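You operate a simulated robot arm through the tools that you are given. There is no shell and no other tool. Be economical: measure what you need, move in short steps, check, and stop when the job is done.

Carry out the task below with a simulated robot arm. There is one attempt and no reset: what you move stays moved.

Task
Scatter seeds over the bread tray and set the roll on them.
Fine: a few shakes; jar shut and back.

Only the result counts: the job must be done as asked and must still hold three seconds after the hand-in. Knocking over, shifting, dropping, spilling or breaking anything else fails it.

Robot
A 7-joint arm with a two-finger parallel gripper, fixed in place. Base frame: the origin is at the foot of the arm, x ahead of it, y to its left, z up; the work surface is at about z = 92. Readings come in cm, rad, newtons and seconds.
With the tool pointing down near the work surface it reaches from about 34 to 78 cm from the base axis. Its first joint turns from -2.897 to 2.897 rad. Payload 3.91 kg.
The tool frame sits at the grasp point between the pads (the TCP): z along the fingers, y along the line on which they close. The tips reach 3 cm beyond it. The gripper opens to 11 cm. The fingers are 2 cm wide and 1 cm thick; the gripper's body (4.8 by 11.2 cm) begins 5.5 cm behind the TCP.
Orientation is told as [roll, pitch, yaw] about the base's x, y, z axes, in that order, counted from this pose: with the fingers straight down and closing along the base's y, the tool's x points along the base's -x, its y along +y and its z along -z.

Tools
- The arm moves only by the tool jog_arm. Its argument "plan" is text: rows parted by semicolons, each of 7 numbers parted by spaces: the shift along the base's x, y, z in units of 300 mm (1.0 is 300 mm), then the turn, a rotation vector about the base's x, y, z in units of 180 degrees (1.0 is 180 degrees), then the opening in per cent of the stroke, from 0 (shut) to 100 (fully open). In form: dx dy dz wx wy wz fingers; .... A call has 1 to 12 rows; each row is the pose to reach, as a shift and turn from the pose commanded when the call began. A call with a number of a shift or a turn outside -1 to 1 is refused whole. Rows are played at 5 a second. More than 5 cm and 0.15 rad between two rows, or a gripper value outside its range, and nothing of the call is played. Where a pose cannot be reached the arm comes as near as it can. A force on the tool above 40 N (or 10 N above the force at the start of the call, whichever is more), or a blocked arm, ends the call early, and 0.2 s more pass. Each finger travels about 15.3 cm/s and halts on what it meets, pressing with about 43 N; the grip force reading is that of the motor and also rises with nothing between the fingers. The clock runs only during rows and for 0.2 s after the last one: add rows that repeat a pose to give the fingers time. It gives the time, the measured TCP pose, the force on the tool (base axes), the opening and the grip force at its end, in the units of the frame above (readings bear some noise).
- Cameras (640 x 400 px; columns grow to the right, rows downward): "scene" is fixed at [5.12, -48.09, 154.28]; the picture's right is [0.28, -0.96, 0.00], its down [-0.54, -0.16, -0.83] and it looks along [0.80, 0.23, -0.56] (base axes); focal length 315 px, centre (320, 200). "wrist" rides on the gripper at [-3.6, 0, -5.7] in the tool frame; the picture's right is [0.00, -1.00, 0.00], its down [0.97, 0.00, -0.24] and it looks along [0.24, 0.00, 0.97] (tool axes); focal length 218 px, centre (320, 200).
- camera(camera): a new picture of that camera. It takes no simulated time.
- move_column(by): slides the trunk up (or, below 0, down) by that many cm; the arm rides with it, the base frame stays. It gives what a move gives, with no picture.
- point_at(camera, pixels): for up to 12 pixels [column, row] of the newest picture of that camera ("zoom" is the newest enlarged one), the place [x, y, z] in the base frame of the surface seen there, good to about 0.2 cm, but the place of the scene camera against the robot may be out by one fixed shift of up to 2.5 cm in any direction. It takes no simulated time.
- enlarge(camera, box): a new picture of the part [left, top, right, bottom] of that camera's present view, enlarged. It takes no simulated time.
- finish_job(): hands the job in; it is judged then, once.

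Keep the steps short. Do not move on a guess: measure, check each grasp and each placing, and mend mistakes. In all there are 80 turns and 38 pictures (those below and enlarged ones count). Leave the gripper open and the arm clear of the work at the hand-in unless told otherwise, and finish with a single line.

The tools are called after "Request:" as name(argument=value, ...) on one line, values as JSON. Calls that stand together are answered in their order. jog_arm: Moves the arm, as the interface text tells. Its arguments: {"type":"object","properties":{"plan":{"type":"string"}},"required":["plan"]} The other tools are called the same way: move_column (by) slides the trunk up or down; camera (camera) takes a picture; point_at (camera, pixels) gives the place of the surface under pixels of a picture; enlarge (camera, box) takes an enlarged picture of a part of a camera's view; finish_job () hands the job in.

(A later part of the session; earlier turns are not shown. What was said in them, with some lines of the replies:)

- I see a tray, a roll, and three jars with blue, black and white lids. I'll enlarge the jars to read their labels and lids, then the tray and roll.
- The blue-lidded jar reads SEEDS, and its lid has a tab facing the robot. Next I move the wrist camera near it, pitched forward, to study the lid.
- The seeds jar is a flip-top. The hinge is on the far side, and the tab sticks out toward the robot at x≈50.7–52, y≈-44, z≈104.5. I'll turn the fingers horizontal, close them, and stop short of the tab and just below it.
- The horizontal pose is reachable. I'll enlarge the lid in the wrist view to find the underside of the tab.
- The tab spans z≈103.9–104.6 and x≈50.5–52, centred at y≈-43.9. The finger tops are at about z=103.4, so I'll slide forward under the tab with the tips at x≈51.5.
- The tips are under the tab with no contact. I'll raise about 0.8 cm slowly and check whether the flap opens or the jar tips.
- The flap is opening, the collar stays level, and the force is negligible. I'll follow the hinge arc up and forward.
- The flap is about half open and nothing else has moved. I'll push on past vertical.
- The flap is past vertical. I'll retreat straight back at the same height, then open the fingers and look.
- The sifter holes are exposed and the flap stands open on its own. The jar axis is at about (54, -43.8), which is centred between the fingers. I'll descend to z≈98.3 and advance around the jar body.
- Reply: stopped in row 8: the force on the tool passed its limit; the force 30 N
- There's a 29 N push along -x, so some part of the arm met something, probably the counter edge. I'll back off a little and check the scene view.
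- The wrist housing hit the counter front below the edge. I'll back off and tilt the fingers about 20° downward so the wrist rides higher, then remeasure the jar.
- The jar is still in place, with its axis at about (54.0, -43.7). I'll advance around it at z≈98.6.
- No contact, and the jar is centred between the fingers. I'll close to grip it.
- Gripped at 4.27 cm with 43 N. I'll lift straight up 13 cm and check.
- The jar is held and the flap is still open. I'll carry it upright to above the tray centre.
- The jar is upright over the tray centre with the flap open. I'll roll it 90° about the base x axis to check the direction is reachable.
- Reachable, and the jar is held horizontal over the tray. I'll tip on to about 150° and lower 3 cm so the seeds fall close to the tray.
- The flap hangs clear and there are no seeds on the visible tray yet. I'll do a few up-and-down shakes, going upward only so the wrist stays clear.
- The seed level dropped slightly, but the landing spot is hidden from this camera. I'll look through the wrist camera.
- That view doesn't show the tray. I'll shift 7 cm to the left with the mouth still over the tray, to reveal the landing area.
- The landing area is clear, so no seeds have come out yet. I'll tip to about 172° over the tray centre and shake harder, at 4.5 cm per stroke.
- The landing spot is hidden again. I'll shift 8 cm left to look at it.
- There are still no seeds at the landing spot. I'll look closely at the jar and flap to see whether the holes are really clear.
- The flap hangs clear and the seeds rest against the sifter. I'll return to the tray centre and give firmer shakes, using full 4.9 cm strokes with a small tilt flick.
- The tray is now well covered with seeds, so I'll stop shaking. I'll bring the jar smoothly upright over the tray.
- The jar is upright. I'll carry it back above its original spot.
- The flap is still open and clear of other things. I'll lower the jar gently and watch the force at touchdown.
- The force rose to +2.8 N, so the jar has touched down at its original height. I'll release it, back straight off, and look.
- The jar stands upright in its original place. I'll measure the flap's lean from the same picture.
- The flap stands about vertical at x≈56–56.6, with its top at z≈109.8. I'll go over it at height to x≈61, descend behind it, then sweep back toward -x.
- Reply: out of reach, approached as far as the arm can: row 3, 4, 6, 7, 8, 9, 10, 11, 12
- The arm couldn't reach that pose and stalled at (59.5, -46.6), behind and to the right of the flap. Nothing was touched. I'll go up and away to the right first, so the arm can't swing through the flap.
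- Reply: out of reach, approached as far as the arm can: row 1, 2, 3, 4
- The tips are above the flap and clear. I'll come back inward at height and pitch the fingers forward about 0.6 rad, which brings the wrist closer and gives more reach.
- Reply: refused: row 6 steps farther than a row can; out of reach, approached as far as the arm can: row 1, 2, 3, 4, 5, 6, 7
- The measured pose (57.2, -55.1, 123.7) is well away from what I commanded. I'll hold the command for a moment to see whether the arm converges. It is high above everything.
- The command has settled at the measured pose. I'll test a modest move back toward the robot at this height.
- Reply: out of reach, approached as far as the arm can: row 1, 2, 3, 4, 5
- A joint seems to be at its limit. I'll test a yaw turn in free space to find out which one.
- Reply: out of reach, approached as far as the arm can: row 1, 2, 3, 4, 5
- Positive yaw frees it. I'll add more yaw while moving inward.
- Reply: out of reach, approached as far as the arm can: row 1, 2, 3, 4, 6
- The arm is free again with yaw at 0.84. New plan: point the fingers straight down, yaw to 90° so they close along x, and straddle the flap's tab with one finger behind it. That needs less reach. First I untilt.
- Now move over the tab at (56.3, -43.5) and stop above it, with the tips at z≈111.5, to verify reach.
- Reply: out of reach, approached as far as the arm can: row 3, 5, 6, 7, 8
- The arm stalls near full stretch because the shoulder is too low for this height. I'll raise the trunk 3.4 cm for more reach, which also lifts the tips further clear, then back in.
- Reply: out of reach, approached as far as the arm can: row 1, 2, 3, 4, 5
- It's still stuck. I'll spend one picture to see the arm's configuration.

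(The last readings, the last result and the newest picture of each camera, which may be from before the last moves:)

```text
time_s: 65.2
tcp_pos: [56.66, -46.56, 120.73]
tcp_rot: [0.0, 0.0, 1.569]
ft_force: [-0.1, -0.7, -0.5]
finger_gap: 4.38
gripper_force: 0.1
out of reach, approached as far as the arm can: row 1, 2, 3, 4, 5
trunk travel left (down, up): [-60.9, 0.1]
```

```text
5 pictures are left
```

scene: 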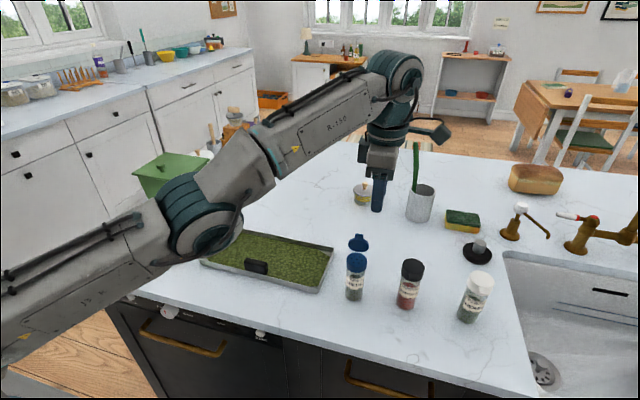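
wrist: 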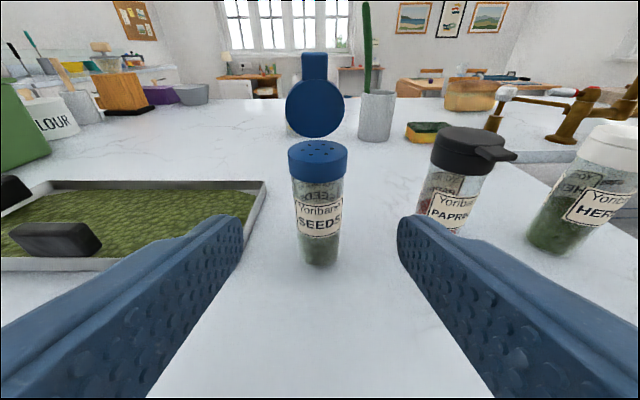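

The arm is almost straight, a stretched singularity. I'll free it as before: tilt the tips inward toward the robot while moving the TCP well inward. Everything stays above z≈115.

Request:
jog_arm(plan="-0.04 0.03 0 0.02 0.0245 0 40; -0.08 0.06 0 0.04 0.049 0 40; -0.12 0.09 0 0.06 0.0735 0 40; -0.16 0.13 0 0.08 0.098 0 40; -0.2 0.17 0 0.1 0.1225 0 40; -0.27 0.22 0 0.1 0.1225 0 40; -0.34 0.27 0 0.1 0.1225 0 40; -0.42 0.33 0 0.1 0.1225 0 40; -0.5 0.4 0 0.1 0.1225 0 40; -0.5 0.4 0 0.1 0.1225 0 40")

```text
time_s: 67.5
tcp_pos: [41.49, -34.44, 120.79]
tcp_rot: [0.398, -0.306, 1.508]
ft_force: [-0.1, 0.5, 0.4]
finger_gap: 4.41
gripper_force: 0.0
out of reach, approached as far as the arm can: row 2, 3, 4, 5, 6
trunk travel left (down, up): [-60.9, 0.1]
```

Free again. I'll untilt and approach the flap at lower height, at (50, -43.5, 117).

Request:
jog_arm(plan="0.03 -0.03 0 -0.025 -0.0306 0 40; 0.06 -0.06 0 -0.05 -0.0613 0 40; 0.09 -0.1 -0.03 -0.075 -0.0919 0 40; 0.13 -0.14 -0.06 -0.1 -0.1225 0 40; 0.18 -0.2 -0.09 -0.1 -0.1225 0 40; 0.23 -0.25 -0.126 -0.1 -0.1225 0 40; 0.283 -0.302 -0.126 -0.1 -0.1225 0 40; 0.283 -0.302 -0.126 -0.1 -0.1225 0 40")

```text
time_s: 69.2
tcp_pos: [50.17, -43.5, 116.98]
tcp_rot: [-0.001, 0.001, 1.569]
ft_force: [-0.5, -0.1, -0.2]
finger_gap: 4.39
gripper_force: 0.0
trunk travel left (down, up): [-60.9, 0.1]
```

On target. Next, over the tab at (56.3, -43.5, 114.7).

Request:
jog_arm(plan="0.05 0 -0.07 0 0 0 40; 0.1 0 -0.075 0 0 0 40; 0.15 0 -0.075 0 0 0 40; 0.204 0 -0.075 0 0 0 40; 0.204 0 -0.075 0 0 0 40")

```text
time_s: 70.5
tcp_pos: [56.36, -43.53, 114.63]
tcp_rot: [0.001, 0.003, 1.568]
ft_force: [0.7, -0.2, -0.1]
finger_gap: 4.41
gripper_force: 0.0
trunk travel left (down, up): [-60.9, 0.1]
```

Reached. I'll lower to put the tips at z≈107.4, one finger behind the tab, then sweep 5 cm toward the robot.

Request:
jog_arm(plan="0 0 -0.05 0 0 0 40; 0 0 -0.1 0 0 0 40; 0 0 -0.14 0 0 0 40; 0 0 -0.14 0 0 0 40; -0.03 0 -0.14 0 0 0 40; -0.06 0 -0.14 0 0 0 40; -0.09 0 -0.14 0 0 0 40; -0.12 0 -0.14 0 0 0 40; -0.15 0 -0.14 0 0 0 40; -0.18 0 -0.14 0 0 0 40; -0.18 0 -0.14 0 0 0 40")

Request:
enlarge(camera="scene", box=[290, 200, 450, 320])

```text
time_s: 72.8
tcp_pos: [50.82, -43.54, 110.46]
tcp_rot: [-0.003, 0.002, 1.569]
ft_force: [0.0, 0.1, -0.8]
finger_gap: 4.41
gripper_force: 0.0
trunk travel left (down, up): [-60.9, 0.1]
```

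```text
3.33 times, centred on (370, 260) of scene
```

zoom: 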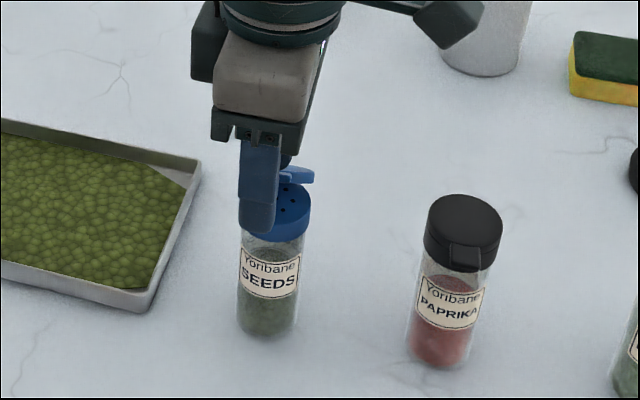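

The flap has swung forward and the jar is steady. I'll raise, close the fingers, centre over the lid, and press down gently to shut it at z≈104.6.

Request:
jog_arm(plan="0 0 0.06 0 0 0 40; 0 0 0.12 0 0 0 20; 0.05 0 0.12 0 0 0 0; 0.06 0 0.12 0 0 0 0; 0.06 0 0.07 0 0 0 0; 0.06 0 0.03 0 0 0 0; 0.06 0 -0.01 0 0 0 0; 0.06 0 -0.04 0 0 0 0; 0.06 0 -0.065 0 0 0 0; 0.06 0 -0.08 0 0 0 0; 0.06 0 -0.09 0 0 0 0; 0.06 0 -0.09 0 0 0 0")

```text
time_s: 75.5
tcp_pos: [52.59, -43.44, 107.76]
tcp_rot: [0.0, 0.001, 1.57]
ft_force: [-0.7, -0.3, 0.1]
finger_gap: 0.0
gripper_force: 37.8
trunk travel left (down, up): [-60.9, 0.1]
```

Tip at about z=104.8 with no force yet. I'll press a little further.

Request:
jog_arm(plan="0 0 -0.003 0 0 0 0; 0 0 -0.006 0 0 0 0; 0 0 -0.009 0 0 0 0; 0 0 -0.012 0 0 0 0; 0 0 -0.012 0 0 0 0")

```text
time_s: 76.7
tcp_pos: [52.61, -43.58, 107.44]
tcp_rot: [-0.003, 0.002, 1.569]
ft_force: [-0.5, 0.0, 3.0]
finger_gap: 0.01
gripper_force: 37.5
trunk travel left (down, up): [-60.9, 0.1]
```

3 N of contact at tip z≈104.4, which is the closed-lid height. One firmer press, then up and back to clear the view.

Request:
jog_arm(plan="0 0 -0.003 0 0 0 0; 0 0 -0.005 0 0 0 0; 0 0 -0.005 0 0 0 0")

Request:
jog_arm(plan="0 0 0.03 0 0 0 0; 0 0 0.13 0 0 0 0; 0 0 0.26 0 0 0 0; -0.1 0.1 0.3 0 0 0 30; -0.18 0.22 0.3 0 0 0 60; -0.2 0.34 0.3 0 0 0 80; -0.2 0.46 0.3 0 0 0 80; -0.2 0.58 0.3 0 0 0 80; -0.2 0.58 0.3 0 0 0 80")

Request:
enlarge(camera="scene", box=[140, 200, 440, 330])

```text
time_s: 77.5
tcp_pos: [52.64, -43.55, 107.38]
tcp_rot: [-0.003, 0.001, 1.57]
ft_force: [-0.4, -0.7, 10.1]
finger_gap: 0.0
gripper_force: 37.7
trunk travel left (down, up): [-60.9, 0.1]
```

```text
time_s: 79.5
tcp_pos: [46.66, -26.06, 116.31]
tcp_rot: [0.001, 0.0, 1.569]
ft_force: [-0.3, 0.3, 0.1]
finger_gap: 8.81
gripper_force: 0.1
trunk travel left (down, up): [-60.9, 0.1]
```

```text
2.13 times, centred on (290, 265) of scene
```

zoom: 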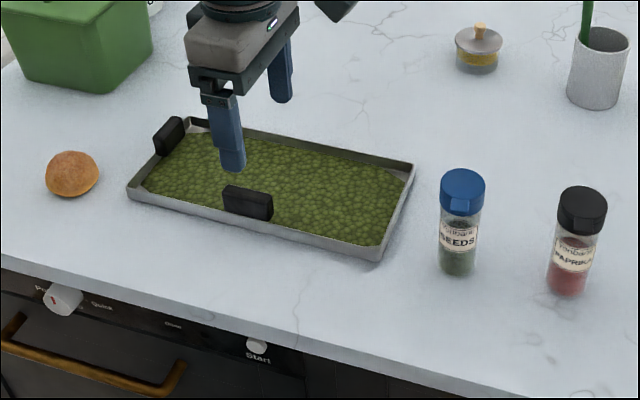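

The jar is shut and standing at its spot, and the tray is full of seeds. Next, move above the roll at about (53.4, 3.6) and look with the wrist camera.

Request:
jog_arm(plan="0.03 0.13 0 0 0 0 90; 0.06 0.26 0 0 0 0 90; 0.09 0.39 0 0 0 0 90; 0.12 0.52 0 0 0 0 90; 0.15 0.65 0 0 0 0 90; 0.18 0.78 0 0 0 0 90; 0.2 0.9 -0.03 0 0 0 90; 0.22 0.987 -0.08 0 0 0 90; 0.22 0.987 -0.14 0 0 0 90; 0.22 0.987 -0.14 0 0 0 90")

Request:
camera(camera="wrist")

```text
time_s: 81.7
tcp_pos: [53.14, 3.55, 112.19]
tcp_rot: [-0.002, 0.001, 1.569]
ft_force: [1.1, 0.0, 0.2]
finger_gap: 9.93
gripper_force: 0.1
trunk travel left (down, up): [-60.9, 0.1]
```

```text
2 pictures are left
```

wrist: 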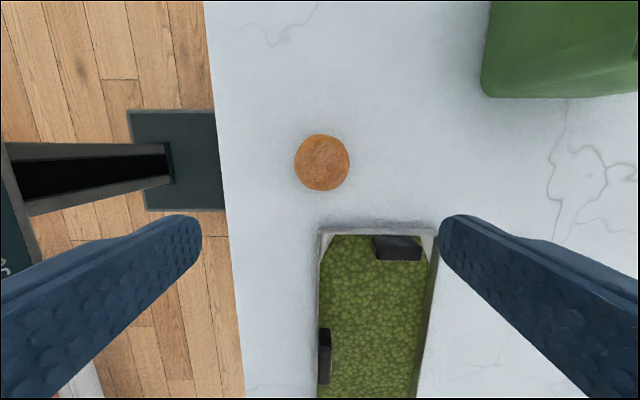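

Request:
point_at(camera="wrist", pixels=[[322, 163], [298, 163], [346, 163], [322, 138], [322, 187], [322, 196], [370, 320], [370, 290], [397, 243], [325, 350], [425, 320], [370, 340]])

```text
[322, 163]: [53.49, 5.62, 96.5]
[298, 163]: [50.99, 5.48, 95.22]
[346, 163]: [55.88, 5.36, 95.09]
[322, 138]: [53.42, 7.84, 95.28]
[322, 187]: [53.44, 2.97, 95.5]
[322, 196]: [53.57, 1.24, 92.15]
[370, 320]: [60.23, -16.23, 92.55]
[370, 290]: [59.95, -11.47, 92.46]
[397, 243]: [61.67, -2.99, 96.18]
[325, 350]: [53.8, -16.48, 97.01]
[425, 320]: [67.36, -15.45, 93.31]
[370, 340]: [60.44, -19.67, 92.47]
```

The roll is centred at (53.45, 5.4), about 5.6 cm wide with its top at z=96.5. I'll descend with the fingers on either side along x, tips at about z=92.7.

Request:
jog_arm(plan="0.01 0.062 -0.1 0 0 0 85; 0.01 0.062 -0.24 0 0 0 85; 0.01 0.062 -0.38 0 0 0 85; 0.01 0.062 -0.48 0 0 0 85; 0.01 0.062 -0.53 0 0 0 85; 0.01 0.062 -0.551 0 0 0 85; 0.01 0.062 -0.551 0 0 0 85")

```text
time_s: 83.2
tcp_pos: [53.59, 5.55, 95.53]
tcp_rot: [-0.002, 0.001, 1.569]
ft_force: [-0.2, -1.1, -0.1]
finger_gap: 9.33
gripper_force: 0.1
trunk travel left (down, up): [-60.9, 0.1]
```

In place without contact. I'll close on the roll and lift.

Request:
jog_arm(plan="0 0 0 0 0 0 65; 0 0 0 0 0 0 52; 0 0 0 0 0 0 45; 0 0 0 0 0 0 42; 0 0 0 0 0 0 42; 0 0 0.03 0 0 0 42; 0 0 0.1 0 0 0 42; 0 0 0.2 0 0 0 42; 0 0 0.3 0 0 0 42; 0 0 0.3 0 0 0 42")

```text
time_s: 85.5
tcp_pos: [53.54, 5.36, 104.48]
tcp_rot: [0.0, 0.0, 1.569]
ft_force: [0.3, 0.2, -0.6]
finger_gap: 5.81
gripper_force: 43.6
trunk travel left (down, up): [-60.9, 0.1]
```

The roll is held at 5.81 cm. I'll carry it over the tray to (60.4, -22), clear of the clips.

Request:
jog_arm(plan="0.03 -0.12 0 0 0 0 42; 0.06 -0.24 0 0 0 0 42; 0.09 -0.36 0 0 0 0 42; 0.12 -0.48 0 0 0 0 42; 0.15 -0.6 0 0 0 0 42; 0.18 -0.72 0 0 0 0 42; 0.21 -0.83 0 0 0 0 42; 0.23 -0.913 0 0 0 0 42; 0.23 -0.913 0 0 0 0 42")

Request:
jog_arm(plan="0 0 -0.1 0 0 0 42; 0 0 -0.2 0 0 0 42; 0 0 -0.25 0 0 0 42; 0 0 -0.268 0 0 0 42; 0 0 -0.275 0 0 0 42; 0 0 -0.279 0 0 0 42; 0 0 -0.279 0 0 0 42")

```text
time_s: 87.5
tcp_pos: [60.41, -22.02, 104.57]
tcp_rot: [0.001, 0.003, 1.569]
ft_force: [-0.4, 0.7, -0.6]
finger_gap: 5.79
gripper_force: 43.6
trunk travel left (down, up): [-60.9, 0.1]
```

```text
time_s: 89.0
tcp_pos: [60.48, -22.0, 96.21]
tcp_rot: [-0.002, -0.001, 1.569]
ft_force: [0.2, -0.2, 0.0]
finger_gap: 5.79
gripper_force: 42.9
trunk travel left (down, up): [-60.9, 0.1]
```

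The TCP is at 96.2 with no contact yet. I'll lower in 1 mm steps.

Request:
jog_arm(plan="0 0 -0.003 0 0 0 42; 0 0 -0.006 0 0 0 42; 0 0 -0.008 0 0 0 42; 0 0 -0.008 0 0 0 42")

```text
time_s: 90.0
tcp_pos: [60.51, -21.92, 95.94]
tcp_rot: [-0.002, -0.001, 1.57]
ft_force: [-0.3, 0.2, -0.2]
finger_gap: 5.79
gripper_force: 43.3
trunk travel left (down, up): [-60.9, 0.1]
```

Request:
jog_arm(plan="0 0 -0.003 0 0 0 42; 0 0 -0.005 0 0 0 42; 0 0 -0.005 0 0 0 42")

```text
time_s: 90.8
tcp_pos: [60.5, -22.04, 95.87]
tcp_rot: [-0.002, 0.001, 1.57]
ft_force: [0.1, 0.0, 6.3]
finger_gap: 5.82
gripper_force: 42.9
trunk travel left (down, up): [-60.9, 0.1]
```

The force is now +6.3 N, so the roll is resting on the seeds. I'll open a little, rise straight up, and back away.

Request:
jog_arm(plan="0 0 0.003 0 0 0 56; 0 0 0.003 0 0 0 64; 0 0 0.003 0 0 0 68; 0 0 0.05 0 0 0 68; 0 0 0.15 0 0 0 68; 0 0 0.3 0 0 0 68; 0 0 0.45 0 0 0 68; -0.1 0.05 0.55 0 0 0 100; -0.2 0.15 0.6 0 0 0 100; -0.3 0.25 0.6 0 0 0 100; -0.4 0.35 0.6 0 0 0 100; -0.4 0.45 0.6 0 0 0 100")

Request:
enlarge(camera="scene", box=[140, 180, 510, 340])

```text
time_s: 93.5
tcp_pos: [48.5, -8.35, 113.68]
tcp_rot: [0.001, 0.002, 1.57]
ft_force: [0.3, 0.1, -0.6]
finger_gap: 11.02
gripper_force: 0.1
trunk travel left (down, up): [-60.9, 0.1]
```

```text
1.73 times, centred on (325, 260) of scene
```

zoom: 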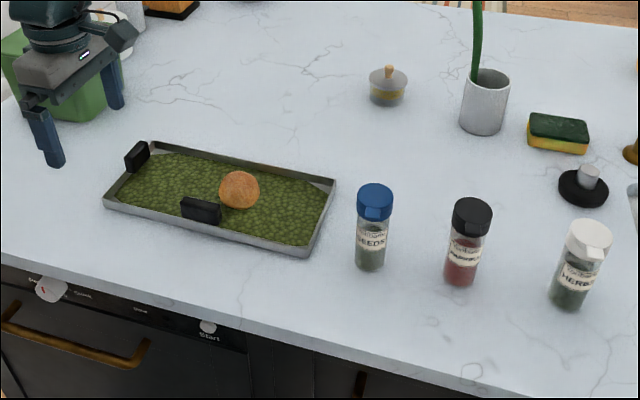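

The roll sits on the seeds in the tray, the seeds jar is shut at its spot, and the other objects look undisturbed. The gripper is open and the arm is clear, so I'm handing in.

Request:
finish_job()

```text
The job is handed in.
```

Seeds are scattered over the bread tray with the roll set on them, and the seeds jar is shut and back in its place; it took three rounds of shakes, because the first two released nothing.
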